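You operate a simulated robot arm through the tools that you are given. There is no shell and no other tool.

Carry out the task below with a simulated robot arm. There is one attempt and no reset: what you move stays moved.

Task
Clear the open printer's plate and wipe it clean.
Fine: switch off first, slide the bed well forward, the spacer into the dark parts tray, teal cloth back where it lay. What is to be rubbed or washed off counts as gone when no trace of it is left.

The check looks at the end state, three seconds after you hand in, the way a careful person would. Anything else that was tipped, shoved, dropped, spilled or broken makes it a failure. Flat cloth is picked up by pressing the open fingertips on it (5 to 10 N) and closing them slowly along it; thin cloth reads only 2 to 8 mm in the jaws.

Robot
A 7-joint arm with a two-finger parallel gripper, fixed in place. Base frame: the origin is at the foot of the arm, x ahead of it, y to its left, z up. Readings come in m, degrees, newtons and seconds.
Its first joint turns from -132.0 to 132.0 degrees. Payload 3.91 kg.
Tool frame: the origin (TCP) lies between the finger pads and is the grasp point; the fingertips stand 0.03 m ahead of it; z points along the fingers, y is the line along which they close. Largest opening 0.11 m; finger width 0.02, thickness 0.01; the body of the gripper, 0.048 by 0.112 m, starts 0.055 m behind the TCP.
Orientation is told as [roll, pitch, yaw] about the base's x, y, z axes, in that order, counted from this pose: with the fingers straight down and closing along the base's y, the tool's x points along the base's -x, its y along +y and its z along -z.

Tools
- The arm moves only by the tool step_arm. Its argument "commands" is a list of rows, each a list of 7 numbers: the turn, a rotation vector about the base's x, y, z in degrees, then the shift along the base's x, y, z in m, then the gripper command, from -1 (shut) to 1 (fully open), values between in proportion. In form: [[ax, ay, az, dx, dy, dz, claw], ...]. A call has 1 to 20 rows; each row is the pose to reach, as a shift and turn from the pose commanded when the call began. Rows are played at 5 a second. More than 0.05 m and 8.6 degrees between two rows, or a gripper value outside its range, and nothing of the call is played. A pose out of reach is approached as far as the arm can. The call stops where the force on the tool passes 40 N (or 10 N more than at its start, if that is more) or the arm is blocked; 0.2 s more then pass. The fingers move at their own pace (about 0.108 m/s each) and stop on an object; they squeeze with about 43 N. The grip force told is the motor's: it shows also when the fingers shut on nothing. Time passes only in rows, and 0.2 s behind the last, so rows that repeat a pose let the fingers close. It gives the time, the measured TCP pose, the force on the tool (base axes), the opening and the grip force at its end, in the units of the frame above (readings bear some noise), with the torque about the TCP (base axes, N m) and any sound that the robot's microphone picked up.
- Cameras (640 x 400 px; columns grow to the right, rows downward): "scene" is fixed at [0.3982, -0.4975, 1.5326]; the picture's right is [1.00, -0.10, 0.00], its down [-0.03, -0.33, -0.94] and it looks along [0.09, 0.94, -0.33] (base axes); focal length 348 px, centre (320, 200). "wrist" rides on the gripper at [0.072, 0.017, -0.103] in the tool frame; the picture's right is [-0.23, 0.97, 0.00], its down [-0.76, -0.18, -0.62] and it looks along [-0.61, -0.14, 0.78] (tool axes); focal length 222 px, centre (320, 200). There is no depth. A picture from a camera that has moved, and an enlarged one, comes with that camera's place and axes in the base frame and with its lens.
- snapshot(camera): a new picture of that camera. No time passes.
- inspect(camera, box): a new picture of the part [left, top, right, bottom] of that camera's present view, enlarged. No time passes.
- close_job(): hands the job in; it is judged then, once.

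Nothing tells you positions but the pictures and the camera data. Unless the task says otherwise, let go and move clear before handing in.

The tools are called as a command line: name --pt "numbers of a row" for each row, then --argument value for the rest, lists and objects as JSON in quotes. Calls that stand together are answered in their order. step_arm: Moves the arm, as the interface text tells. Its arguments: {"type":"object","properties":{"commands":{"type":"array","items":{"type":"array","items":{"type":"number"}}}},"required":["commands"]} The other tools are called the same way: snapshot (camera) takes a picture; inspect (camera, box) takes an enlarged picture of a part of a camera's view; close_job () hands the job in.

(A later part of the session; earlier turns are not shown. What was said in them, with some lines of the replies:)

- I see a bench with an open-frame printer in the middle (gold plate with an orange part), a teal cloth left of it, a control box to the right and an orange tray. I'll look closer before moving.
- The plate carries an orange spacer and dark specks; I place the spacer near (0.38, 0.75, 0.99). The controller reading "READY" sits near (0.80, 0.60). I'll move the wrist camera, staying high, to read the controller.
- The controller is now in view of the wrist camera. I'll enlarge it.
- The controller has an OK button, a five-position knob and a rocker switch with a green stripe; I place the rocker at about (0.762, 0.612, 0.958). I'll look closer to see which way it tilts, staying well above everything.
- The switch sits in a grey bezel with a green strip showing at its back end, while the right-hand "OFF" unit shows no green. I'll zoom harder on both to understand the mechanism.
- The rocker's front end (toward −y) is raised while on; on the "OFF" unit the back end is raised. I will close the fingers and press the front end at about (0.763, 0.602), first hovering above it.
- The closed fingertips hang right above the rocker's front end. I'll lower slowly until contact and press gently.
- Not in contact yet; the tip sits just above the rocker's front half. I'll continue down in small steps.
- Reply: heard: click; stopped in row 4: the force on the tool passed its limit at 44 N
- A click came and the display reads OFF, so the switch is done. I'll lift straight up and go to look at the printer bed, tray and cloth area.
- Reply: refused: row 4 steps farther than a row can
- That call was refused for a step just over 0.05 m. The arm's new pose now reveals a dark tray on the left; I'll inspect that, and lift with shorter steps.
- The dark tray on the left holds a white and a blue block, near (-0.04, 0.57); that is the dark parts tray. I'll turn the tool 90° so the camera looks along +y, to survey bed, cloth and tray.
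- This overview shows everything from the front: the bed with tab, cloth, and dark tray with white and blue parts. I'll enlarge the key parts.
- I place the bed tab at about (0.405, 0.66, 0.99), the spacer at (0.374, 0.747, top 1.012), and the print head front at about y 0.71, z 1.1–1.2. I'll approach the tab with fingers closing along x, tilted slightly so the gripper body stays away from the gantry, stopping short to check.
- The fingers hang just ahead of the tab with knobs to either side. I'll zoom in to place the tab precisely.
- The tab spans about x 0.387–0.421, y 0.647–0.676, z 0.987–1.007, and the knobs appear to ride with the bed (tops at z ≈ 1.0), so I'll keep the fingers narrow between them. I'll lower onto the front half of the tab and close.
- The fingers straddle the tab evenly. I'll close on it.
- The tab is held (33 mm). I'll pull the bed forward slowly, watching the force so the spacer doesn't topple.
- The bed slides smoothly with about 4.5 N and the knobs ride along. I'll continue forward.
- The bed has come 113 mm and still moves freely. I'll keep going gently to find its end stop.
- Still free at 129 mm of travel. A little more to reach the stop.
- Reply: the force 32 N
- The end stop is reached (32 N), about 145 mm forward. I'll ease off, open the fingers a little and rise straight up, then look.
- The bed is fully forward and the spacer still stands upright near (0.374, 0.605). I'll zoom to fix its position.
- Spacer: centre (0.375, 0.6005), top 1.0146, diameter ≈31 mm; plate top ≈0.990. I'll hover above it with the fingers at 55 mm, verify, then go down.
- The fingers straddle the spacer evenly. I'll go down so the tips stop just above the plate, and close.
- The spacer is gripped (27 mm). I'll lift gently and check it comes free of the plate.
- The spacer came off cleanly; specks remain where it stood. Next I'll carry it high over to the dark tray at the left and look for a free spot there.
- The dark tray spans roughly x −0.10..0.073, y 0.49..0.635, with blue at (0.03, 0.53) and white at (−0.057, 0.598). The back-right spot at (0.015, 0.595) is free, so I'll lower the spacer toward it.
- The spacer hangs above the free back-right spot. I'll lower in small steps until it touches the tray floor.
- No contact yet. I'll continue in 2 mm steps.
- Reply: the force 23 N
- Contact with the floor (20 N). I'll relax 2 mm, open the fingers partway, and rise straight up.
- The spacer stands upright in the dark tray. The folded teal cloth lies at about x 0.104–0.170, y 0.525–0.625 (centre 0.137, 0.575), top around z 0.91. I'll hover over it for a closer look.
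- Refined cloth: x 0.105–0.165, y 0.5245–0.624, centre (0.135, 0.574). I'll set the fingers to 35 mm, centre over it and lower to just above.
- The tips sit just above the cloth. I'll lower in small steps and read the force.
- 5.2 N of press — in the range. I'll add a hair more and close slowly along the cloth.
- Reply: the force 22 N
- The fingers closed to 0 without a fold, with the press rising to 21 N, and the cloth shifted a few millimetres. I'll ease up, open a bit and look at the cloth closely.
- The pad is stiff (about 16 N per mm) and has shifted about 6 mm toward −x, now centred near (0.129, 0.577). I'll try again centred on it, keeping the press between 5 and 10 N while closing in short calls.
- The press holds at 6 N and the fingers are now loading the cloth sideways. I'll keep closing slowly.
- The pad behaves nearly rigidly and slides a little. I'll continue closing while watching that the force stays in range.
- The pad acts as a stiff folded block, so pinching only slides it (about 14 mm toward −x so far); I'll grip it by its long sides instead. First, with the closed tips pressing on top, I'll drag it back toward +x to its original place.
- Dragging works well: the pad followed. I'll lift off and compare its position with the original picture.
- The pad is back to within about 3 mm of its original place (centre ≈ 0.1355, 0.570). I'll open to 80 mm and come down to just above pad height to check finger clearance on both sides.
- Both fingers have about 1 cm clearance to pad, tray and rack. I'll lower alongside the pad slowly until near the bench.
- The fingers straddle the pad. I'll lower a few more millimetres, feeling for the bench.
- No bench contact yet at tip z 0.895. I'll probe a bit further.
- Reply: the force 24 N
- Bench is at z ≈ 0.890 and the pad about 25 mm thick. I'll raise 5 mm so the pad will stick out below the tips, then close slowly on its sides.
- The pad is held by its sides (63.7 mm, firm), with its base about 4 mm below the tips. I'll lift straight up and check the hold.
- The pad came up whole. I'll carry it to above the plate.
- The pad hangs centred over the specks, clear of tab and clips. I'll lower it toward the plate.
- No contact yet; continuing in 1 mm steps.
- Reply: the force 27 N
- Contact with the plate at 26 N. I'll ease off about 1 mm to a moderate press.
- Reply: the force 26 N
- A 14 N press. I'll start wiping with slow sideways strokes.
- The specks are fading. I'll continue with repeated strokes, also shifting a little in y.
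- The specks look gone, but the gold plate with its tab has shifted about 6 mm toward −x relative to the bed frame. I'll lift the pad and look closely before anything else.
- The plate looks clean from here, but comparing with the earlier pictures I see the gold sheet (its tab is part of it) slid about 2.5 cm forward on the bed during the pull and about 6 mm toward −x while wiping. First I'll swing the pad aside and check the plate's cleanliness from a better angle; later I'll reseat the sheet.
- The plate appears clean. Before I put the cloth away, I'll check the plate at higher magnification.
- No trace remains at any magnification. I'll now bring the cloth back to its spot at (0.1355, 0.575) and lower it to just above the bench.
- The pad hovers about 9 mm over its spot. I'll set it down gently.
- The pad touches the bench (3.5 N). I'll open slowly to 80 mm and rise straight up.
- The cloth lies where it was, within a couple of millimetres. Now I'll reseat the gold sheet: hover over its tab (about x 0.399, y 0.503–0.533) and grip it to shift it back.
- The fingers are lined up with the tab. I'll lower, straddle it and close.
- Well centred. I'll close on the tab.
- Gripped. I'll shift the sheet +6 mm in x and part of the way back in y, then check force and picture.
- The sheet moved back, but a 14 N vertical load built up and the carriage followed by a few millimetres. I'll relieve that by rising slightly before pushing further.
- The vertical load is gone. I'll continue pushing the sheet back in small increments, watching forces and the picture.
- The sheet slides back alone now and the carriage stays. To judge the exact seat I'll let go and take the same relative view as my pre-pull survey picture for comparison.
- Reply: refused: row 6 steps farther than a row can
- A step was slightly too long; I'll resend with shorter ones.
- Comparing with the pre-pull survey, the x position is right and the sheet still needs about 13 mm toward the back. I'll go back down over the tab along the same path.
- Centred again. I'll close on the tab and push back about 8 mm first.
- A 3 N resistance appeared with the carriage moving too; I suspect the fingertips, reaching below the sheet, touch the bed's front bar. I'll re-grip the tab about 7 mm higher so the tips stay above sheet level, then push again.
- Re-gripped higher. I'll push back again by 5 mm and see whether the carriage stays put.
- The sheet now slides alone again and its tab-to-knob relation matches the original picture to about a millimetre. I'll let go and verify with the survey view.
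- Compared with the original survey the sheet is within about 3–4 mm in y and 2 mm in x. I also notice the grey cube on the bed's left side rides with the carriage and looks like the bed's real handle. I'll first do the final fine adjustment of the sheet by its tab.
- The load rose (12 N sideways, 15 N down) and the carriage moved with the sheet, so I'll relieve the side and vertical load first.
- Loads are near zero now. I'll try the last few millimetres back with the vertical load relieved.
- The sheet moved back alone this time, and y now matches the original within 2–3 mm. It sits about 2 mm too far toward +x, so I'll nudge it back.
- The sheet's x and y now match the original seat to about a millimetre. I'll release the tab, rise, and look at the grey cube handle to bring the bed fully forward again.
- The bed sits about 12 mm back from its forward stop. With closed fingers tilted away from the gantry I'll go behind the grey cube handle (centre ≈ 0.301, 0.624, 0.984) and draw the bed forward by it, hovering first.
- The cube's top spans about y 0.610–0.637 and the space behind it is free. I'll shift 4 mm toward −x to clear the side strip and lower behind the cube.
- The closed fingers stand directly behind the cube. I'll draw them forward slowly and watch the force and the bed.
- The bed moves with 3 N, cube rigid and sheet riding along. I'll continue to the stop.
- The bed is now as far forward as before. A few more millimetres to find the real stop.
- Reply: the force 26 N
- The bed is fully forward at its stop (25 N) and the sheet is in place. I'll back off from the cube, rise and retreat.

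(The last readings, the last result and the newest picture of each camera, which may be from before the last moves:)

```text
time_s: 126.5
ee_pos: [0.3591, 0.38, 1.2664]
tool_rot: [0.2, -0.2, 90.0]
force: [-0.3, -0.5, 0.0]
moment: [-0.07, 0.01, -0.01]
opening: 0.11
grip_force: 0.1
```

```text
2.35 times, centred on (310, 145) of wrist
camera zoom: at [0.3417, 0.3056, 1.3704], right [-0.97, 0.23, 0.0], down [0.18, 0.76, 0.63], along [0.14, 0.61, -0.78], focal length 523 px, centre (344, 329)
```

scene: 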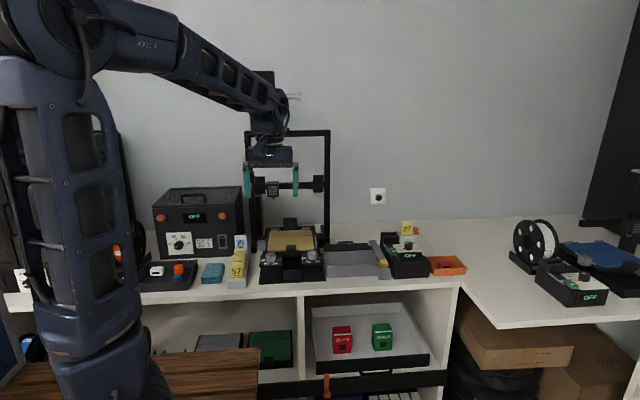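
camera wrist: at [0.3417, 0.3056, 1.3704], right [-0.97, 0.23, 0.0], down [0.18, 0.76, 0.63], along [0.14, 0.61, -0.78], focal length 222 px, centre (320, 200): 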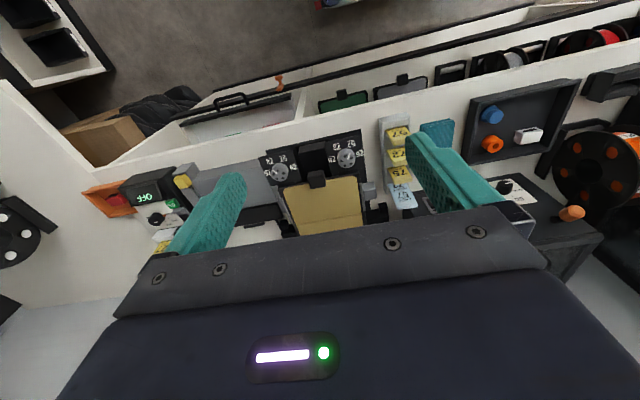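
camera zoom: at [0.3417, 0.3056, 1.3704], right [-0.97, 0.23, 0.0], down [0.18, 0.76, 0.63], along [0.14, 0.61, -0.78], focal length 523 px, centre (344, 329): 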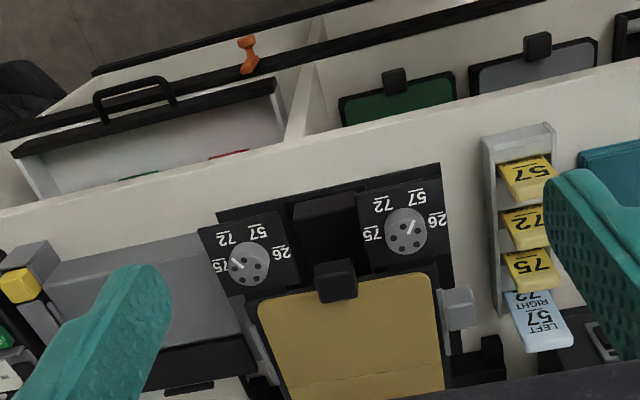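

The bed is fully forward, the sheet seated between its clips and clean. I'll do a last round of close checks: plate, tray, cloth, controller.

inspect --camera "scene" --box '[270, 228, 295, 255]'

inspect --camera "scene" --box '[290, 228, 315, 255]'

inspect --camera "wrist" --box '[280, 165, 370, 235]'

inspect --camera "scene" --box '[130, 225, 260, 300]'

inspect --camera "scene" --box '[310, 200, 470, 300]'

```text
14.81 times, centred on (282, 242) of scene
camera zoom: at [0.3982, -0.4975, 1.5326], right [1.0, -0.1, 0.0], down [-0.03, -0.33, -0.94], along [0.09, 0.94, -0.33], focal length 5162 px, centre (876, -415)
```

zoom: 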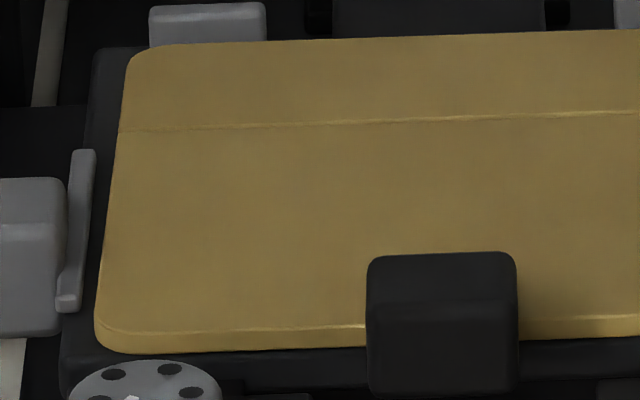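

```text
14.81 times, centred on (302, 242) of scene
camera zoom: at [0.3982, -0.4975, 1.5326], right [1.0, -0.1, 0.0], down [-0.03, -0.33, -0.94], along [0.09, 0.94, -0.33], focal length 5162 px, centre (579, -415)
```

zoom: 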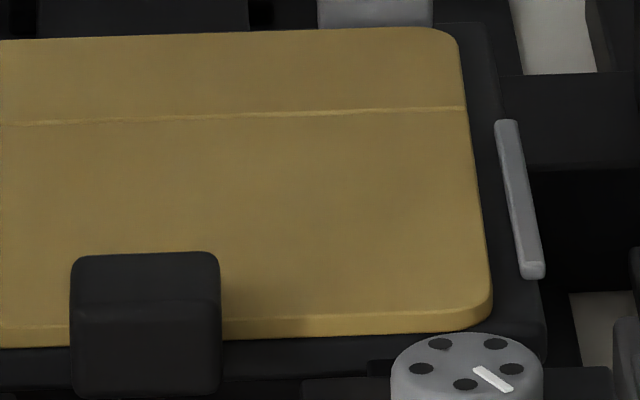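

```text
5.71 times, centred on (325, 200) of wrist
camera zoom: at [0.3417, 0.3056, 1.3704], right [-0.97, 0.23, 0.0], down [0.18, 0.76, 0.63], along [0.14, 0.61, -0.78], focal length 1269 px, centre (291, 200)
```

zoom: 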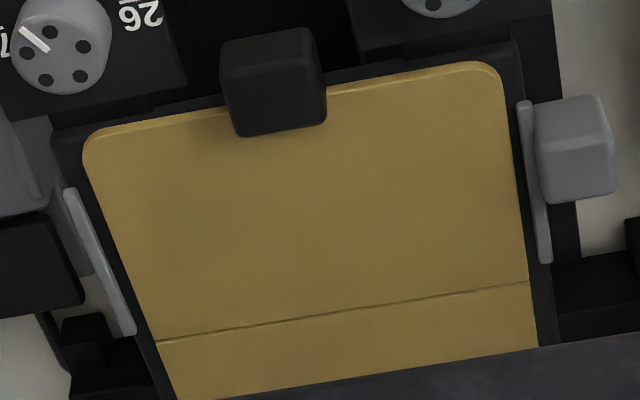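

```text
4.92 times, centred on (195, 262) of scene
camera zoom: at [0.3982, -0.4975, 1.5326], right [1.0, -0.1, 0.0], down [-0.03, -0.33, -0.94], along [0.09, 0.94, -0.33], focal length 1715 px, centre (935, -108)
```

zoom: 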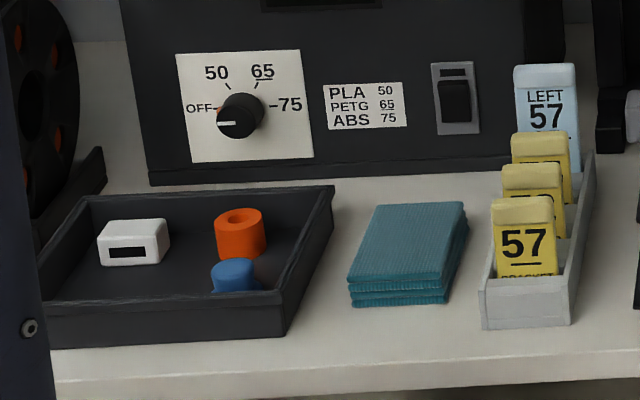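

```text
4.00 times, centred on (390, 250) of scene
camera zoom: at [0.3982, -0.4975, 1.5326], right [1.0, -0.1, 0.0], down [-0.03, -0.33, -0.94], along [0.09, 0.94, -0.33], focal length 1394 px, centre (40, 0)
```

zoom: 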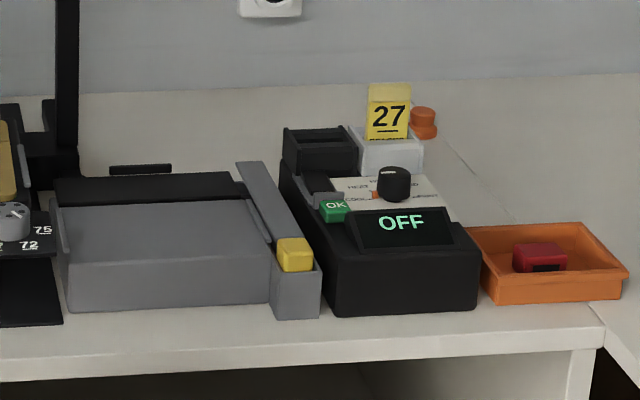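

Everything checks out; there is only a very faint shading near the plate's right side that I want to see from closer before handing in.

step_arm --pt "0 0 0 0.012 0.035 -0.027 1" --pt "0 0 0 0.024 0.07 -0.054 1" --pt "0 0 0 0.036 0.105 -0.08 1" --pt "0 0 0 0.046 0.14 -0.106 1" --pt "0 0 0 0.046 0.14 -0.106 1"

inspect --camera "wrist" --box '[260, 90, 410, 220]'

inspect --camera "wrist" --box '[265, 120, 335, 180]'

inspect --camera "wrist" --box '[325, 120, 395, 180]'

```text
time_s: 127.7
ee_pos: [0.4024, 0.523, 1.1615]
tool_rot: [0.2, -0.3, 90.0]
force: [0.1, -0.1, 0.2]
moment: [0.01, -0.02, 0.0]
opening: 0.1097
grip_force: 0.1
```

```text
3.08 times, centred on (335, 155) of wrist
camera zoom: at [0.3856, 0.4484, 1.2646], right [-0.97, 0.23, 0.0], down [0.18, 0.76, 0.63], along [0.14, 0.61, -0.78], focal length 684 px, centre (274, 338)
```

zoom: 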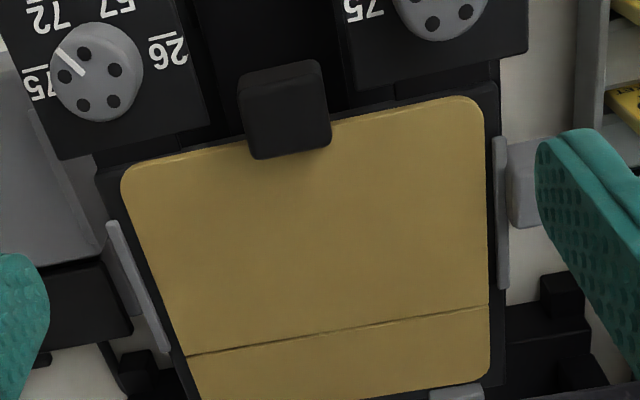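

```text
6.67 times, centred on (300, 150) of wrist
camera zoom: at [0.3856, 0.4484, 1.2646], right [-0.97, 0.23, 0.0], down [0.18, 0.76, 0.63], along [0.14, 0.61, -0.78], focal length 1481 px, centre (453, 533)
```

zoom: 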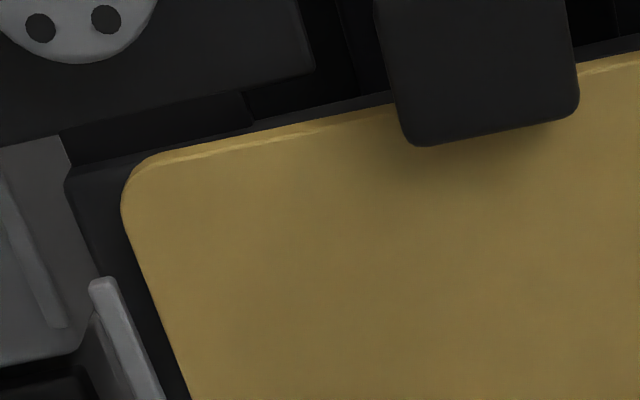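

```text
6.67 times, centred on (360, 150) of wrist
camera zoom: at [0.3856, 0.4484, 1.2646], right [-0.97, 0.23, 0.0], down [0.18, 0.76, 0.63], along [0.14, 0.61, -0.78], focal length 1481 px, centre (53, 533)
```

zoom: 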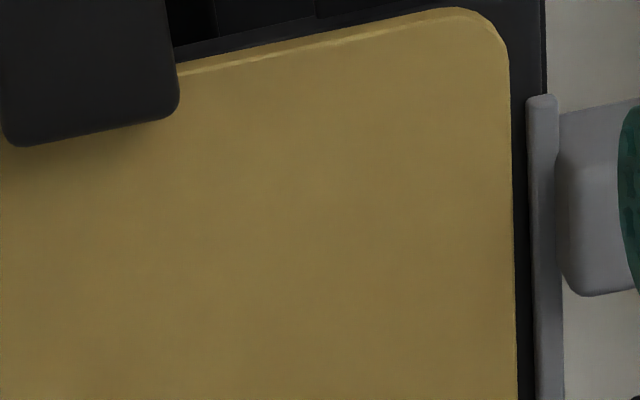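

The plate is clean everywhere; the shading is only lighting. I'll raise the arm well clear, then hand in.

step_arm --pt "0 0 0 0 -0.02 0.04 1" --pt "0 0 0 0 -0.04 0.08 1" --pt "0 0 0 0 -0.05 0.11 1" --pt "0 0 0 0 -0.05 0.11 1"

snapshot --camera "scene"

```text
time_s: 128.7
ee_pos: [0.4027, 0.4705, 1.2691]
tool_rot: [0.3, -0.1, 89.9]
force: [0.1, 0.8, -0.6]
moment: [-0.01, 0.04, -0.01]
opening: 0.1098
grip_force: 0.1
```

```text
taken
```

scene: 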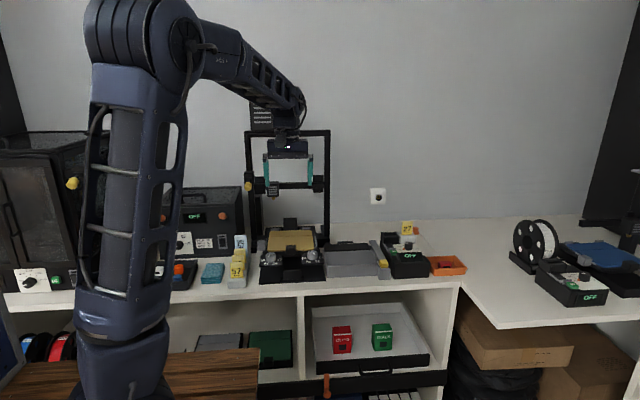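

The printer reads OFF, the bed is fully forward with a clean plate, the spacer stands in the dark tray, the teal cloth lies where it was, and the arm is clear with empty, open fingers. I'm handing the job in.

close_job

```text
The job is handed in.
```

The open printer is switched off, its plate is clear and wiped clean, and I've handed the job in. I don't have the result of the check.

- **Power:** I pressed the controller's rocker first. It clicked and the display now reads OFF.
- **Bed:** it is pulled forward to its stop.
- **Spacer:** it stands upright in the dark parts tray, beside the blue and white parts.
- **Plate:** I found no trace of the specks under close views from both cameras.
- **Cloth:** it is back in its original spot, within about 2 mm.

**Plate shift:** the gold plate did not stay put. I first pulled the bed by the plate's tab, and the plate slid about 2–3 cm forward on the bed. Wiping then moved it about 6 mm sideways. I pushed it back, and it now sits within about 3 mm of where it started, judging by the earlier pictures. If the check is strict about plate position, that is the likeliest problem.

**Cloth pickup:** pinching the cloth from above did not work, because the folded pad was too stiff. I gripped it by its sides instead.
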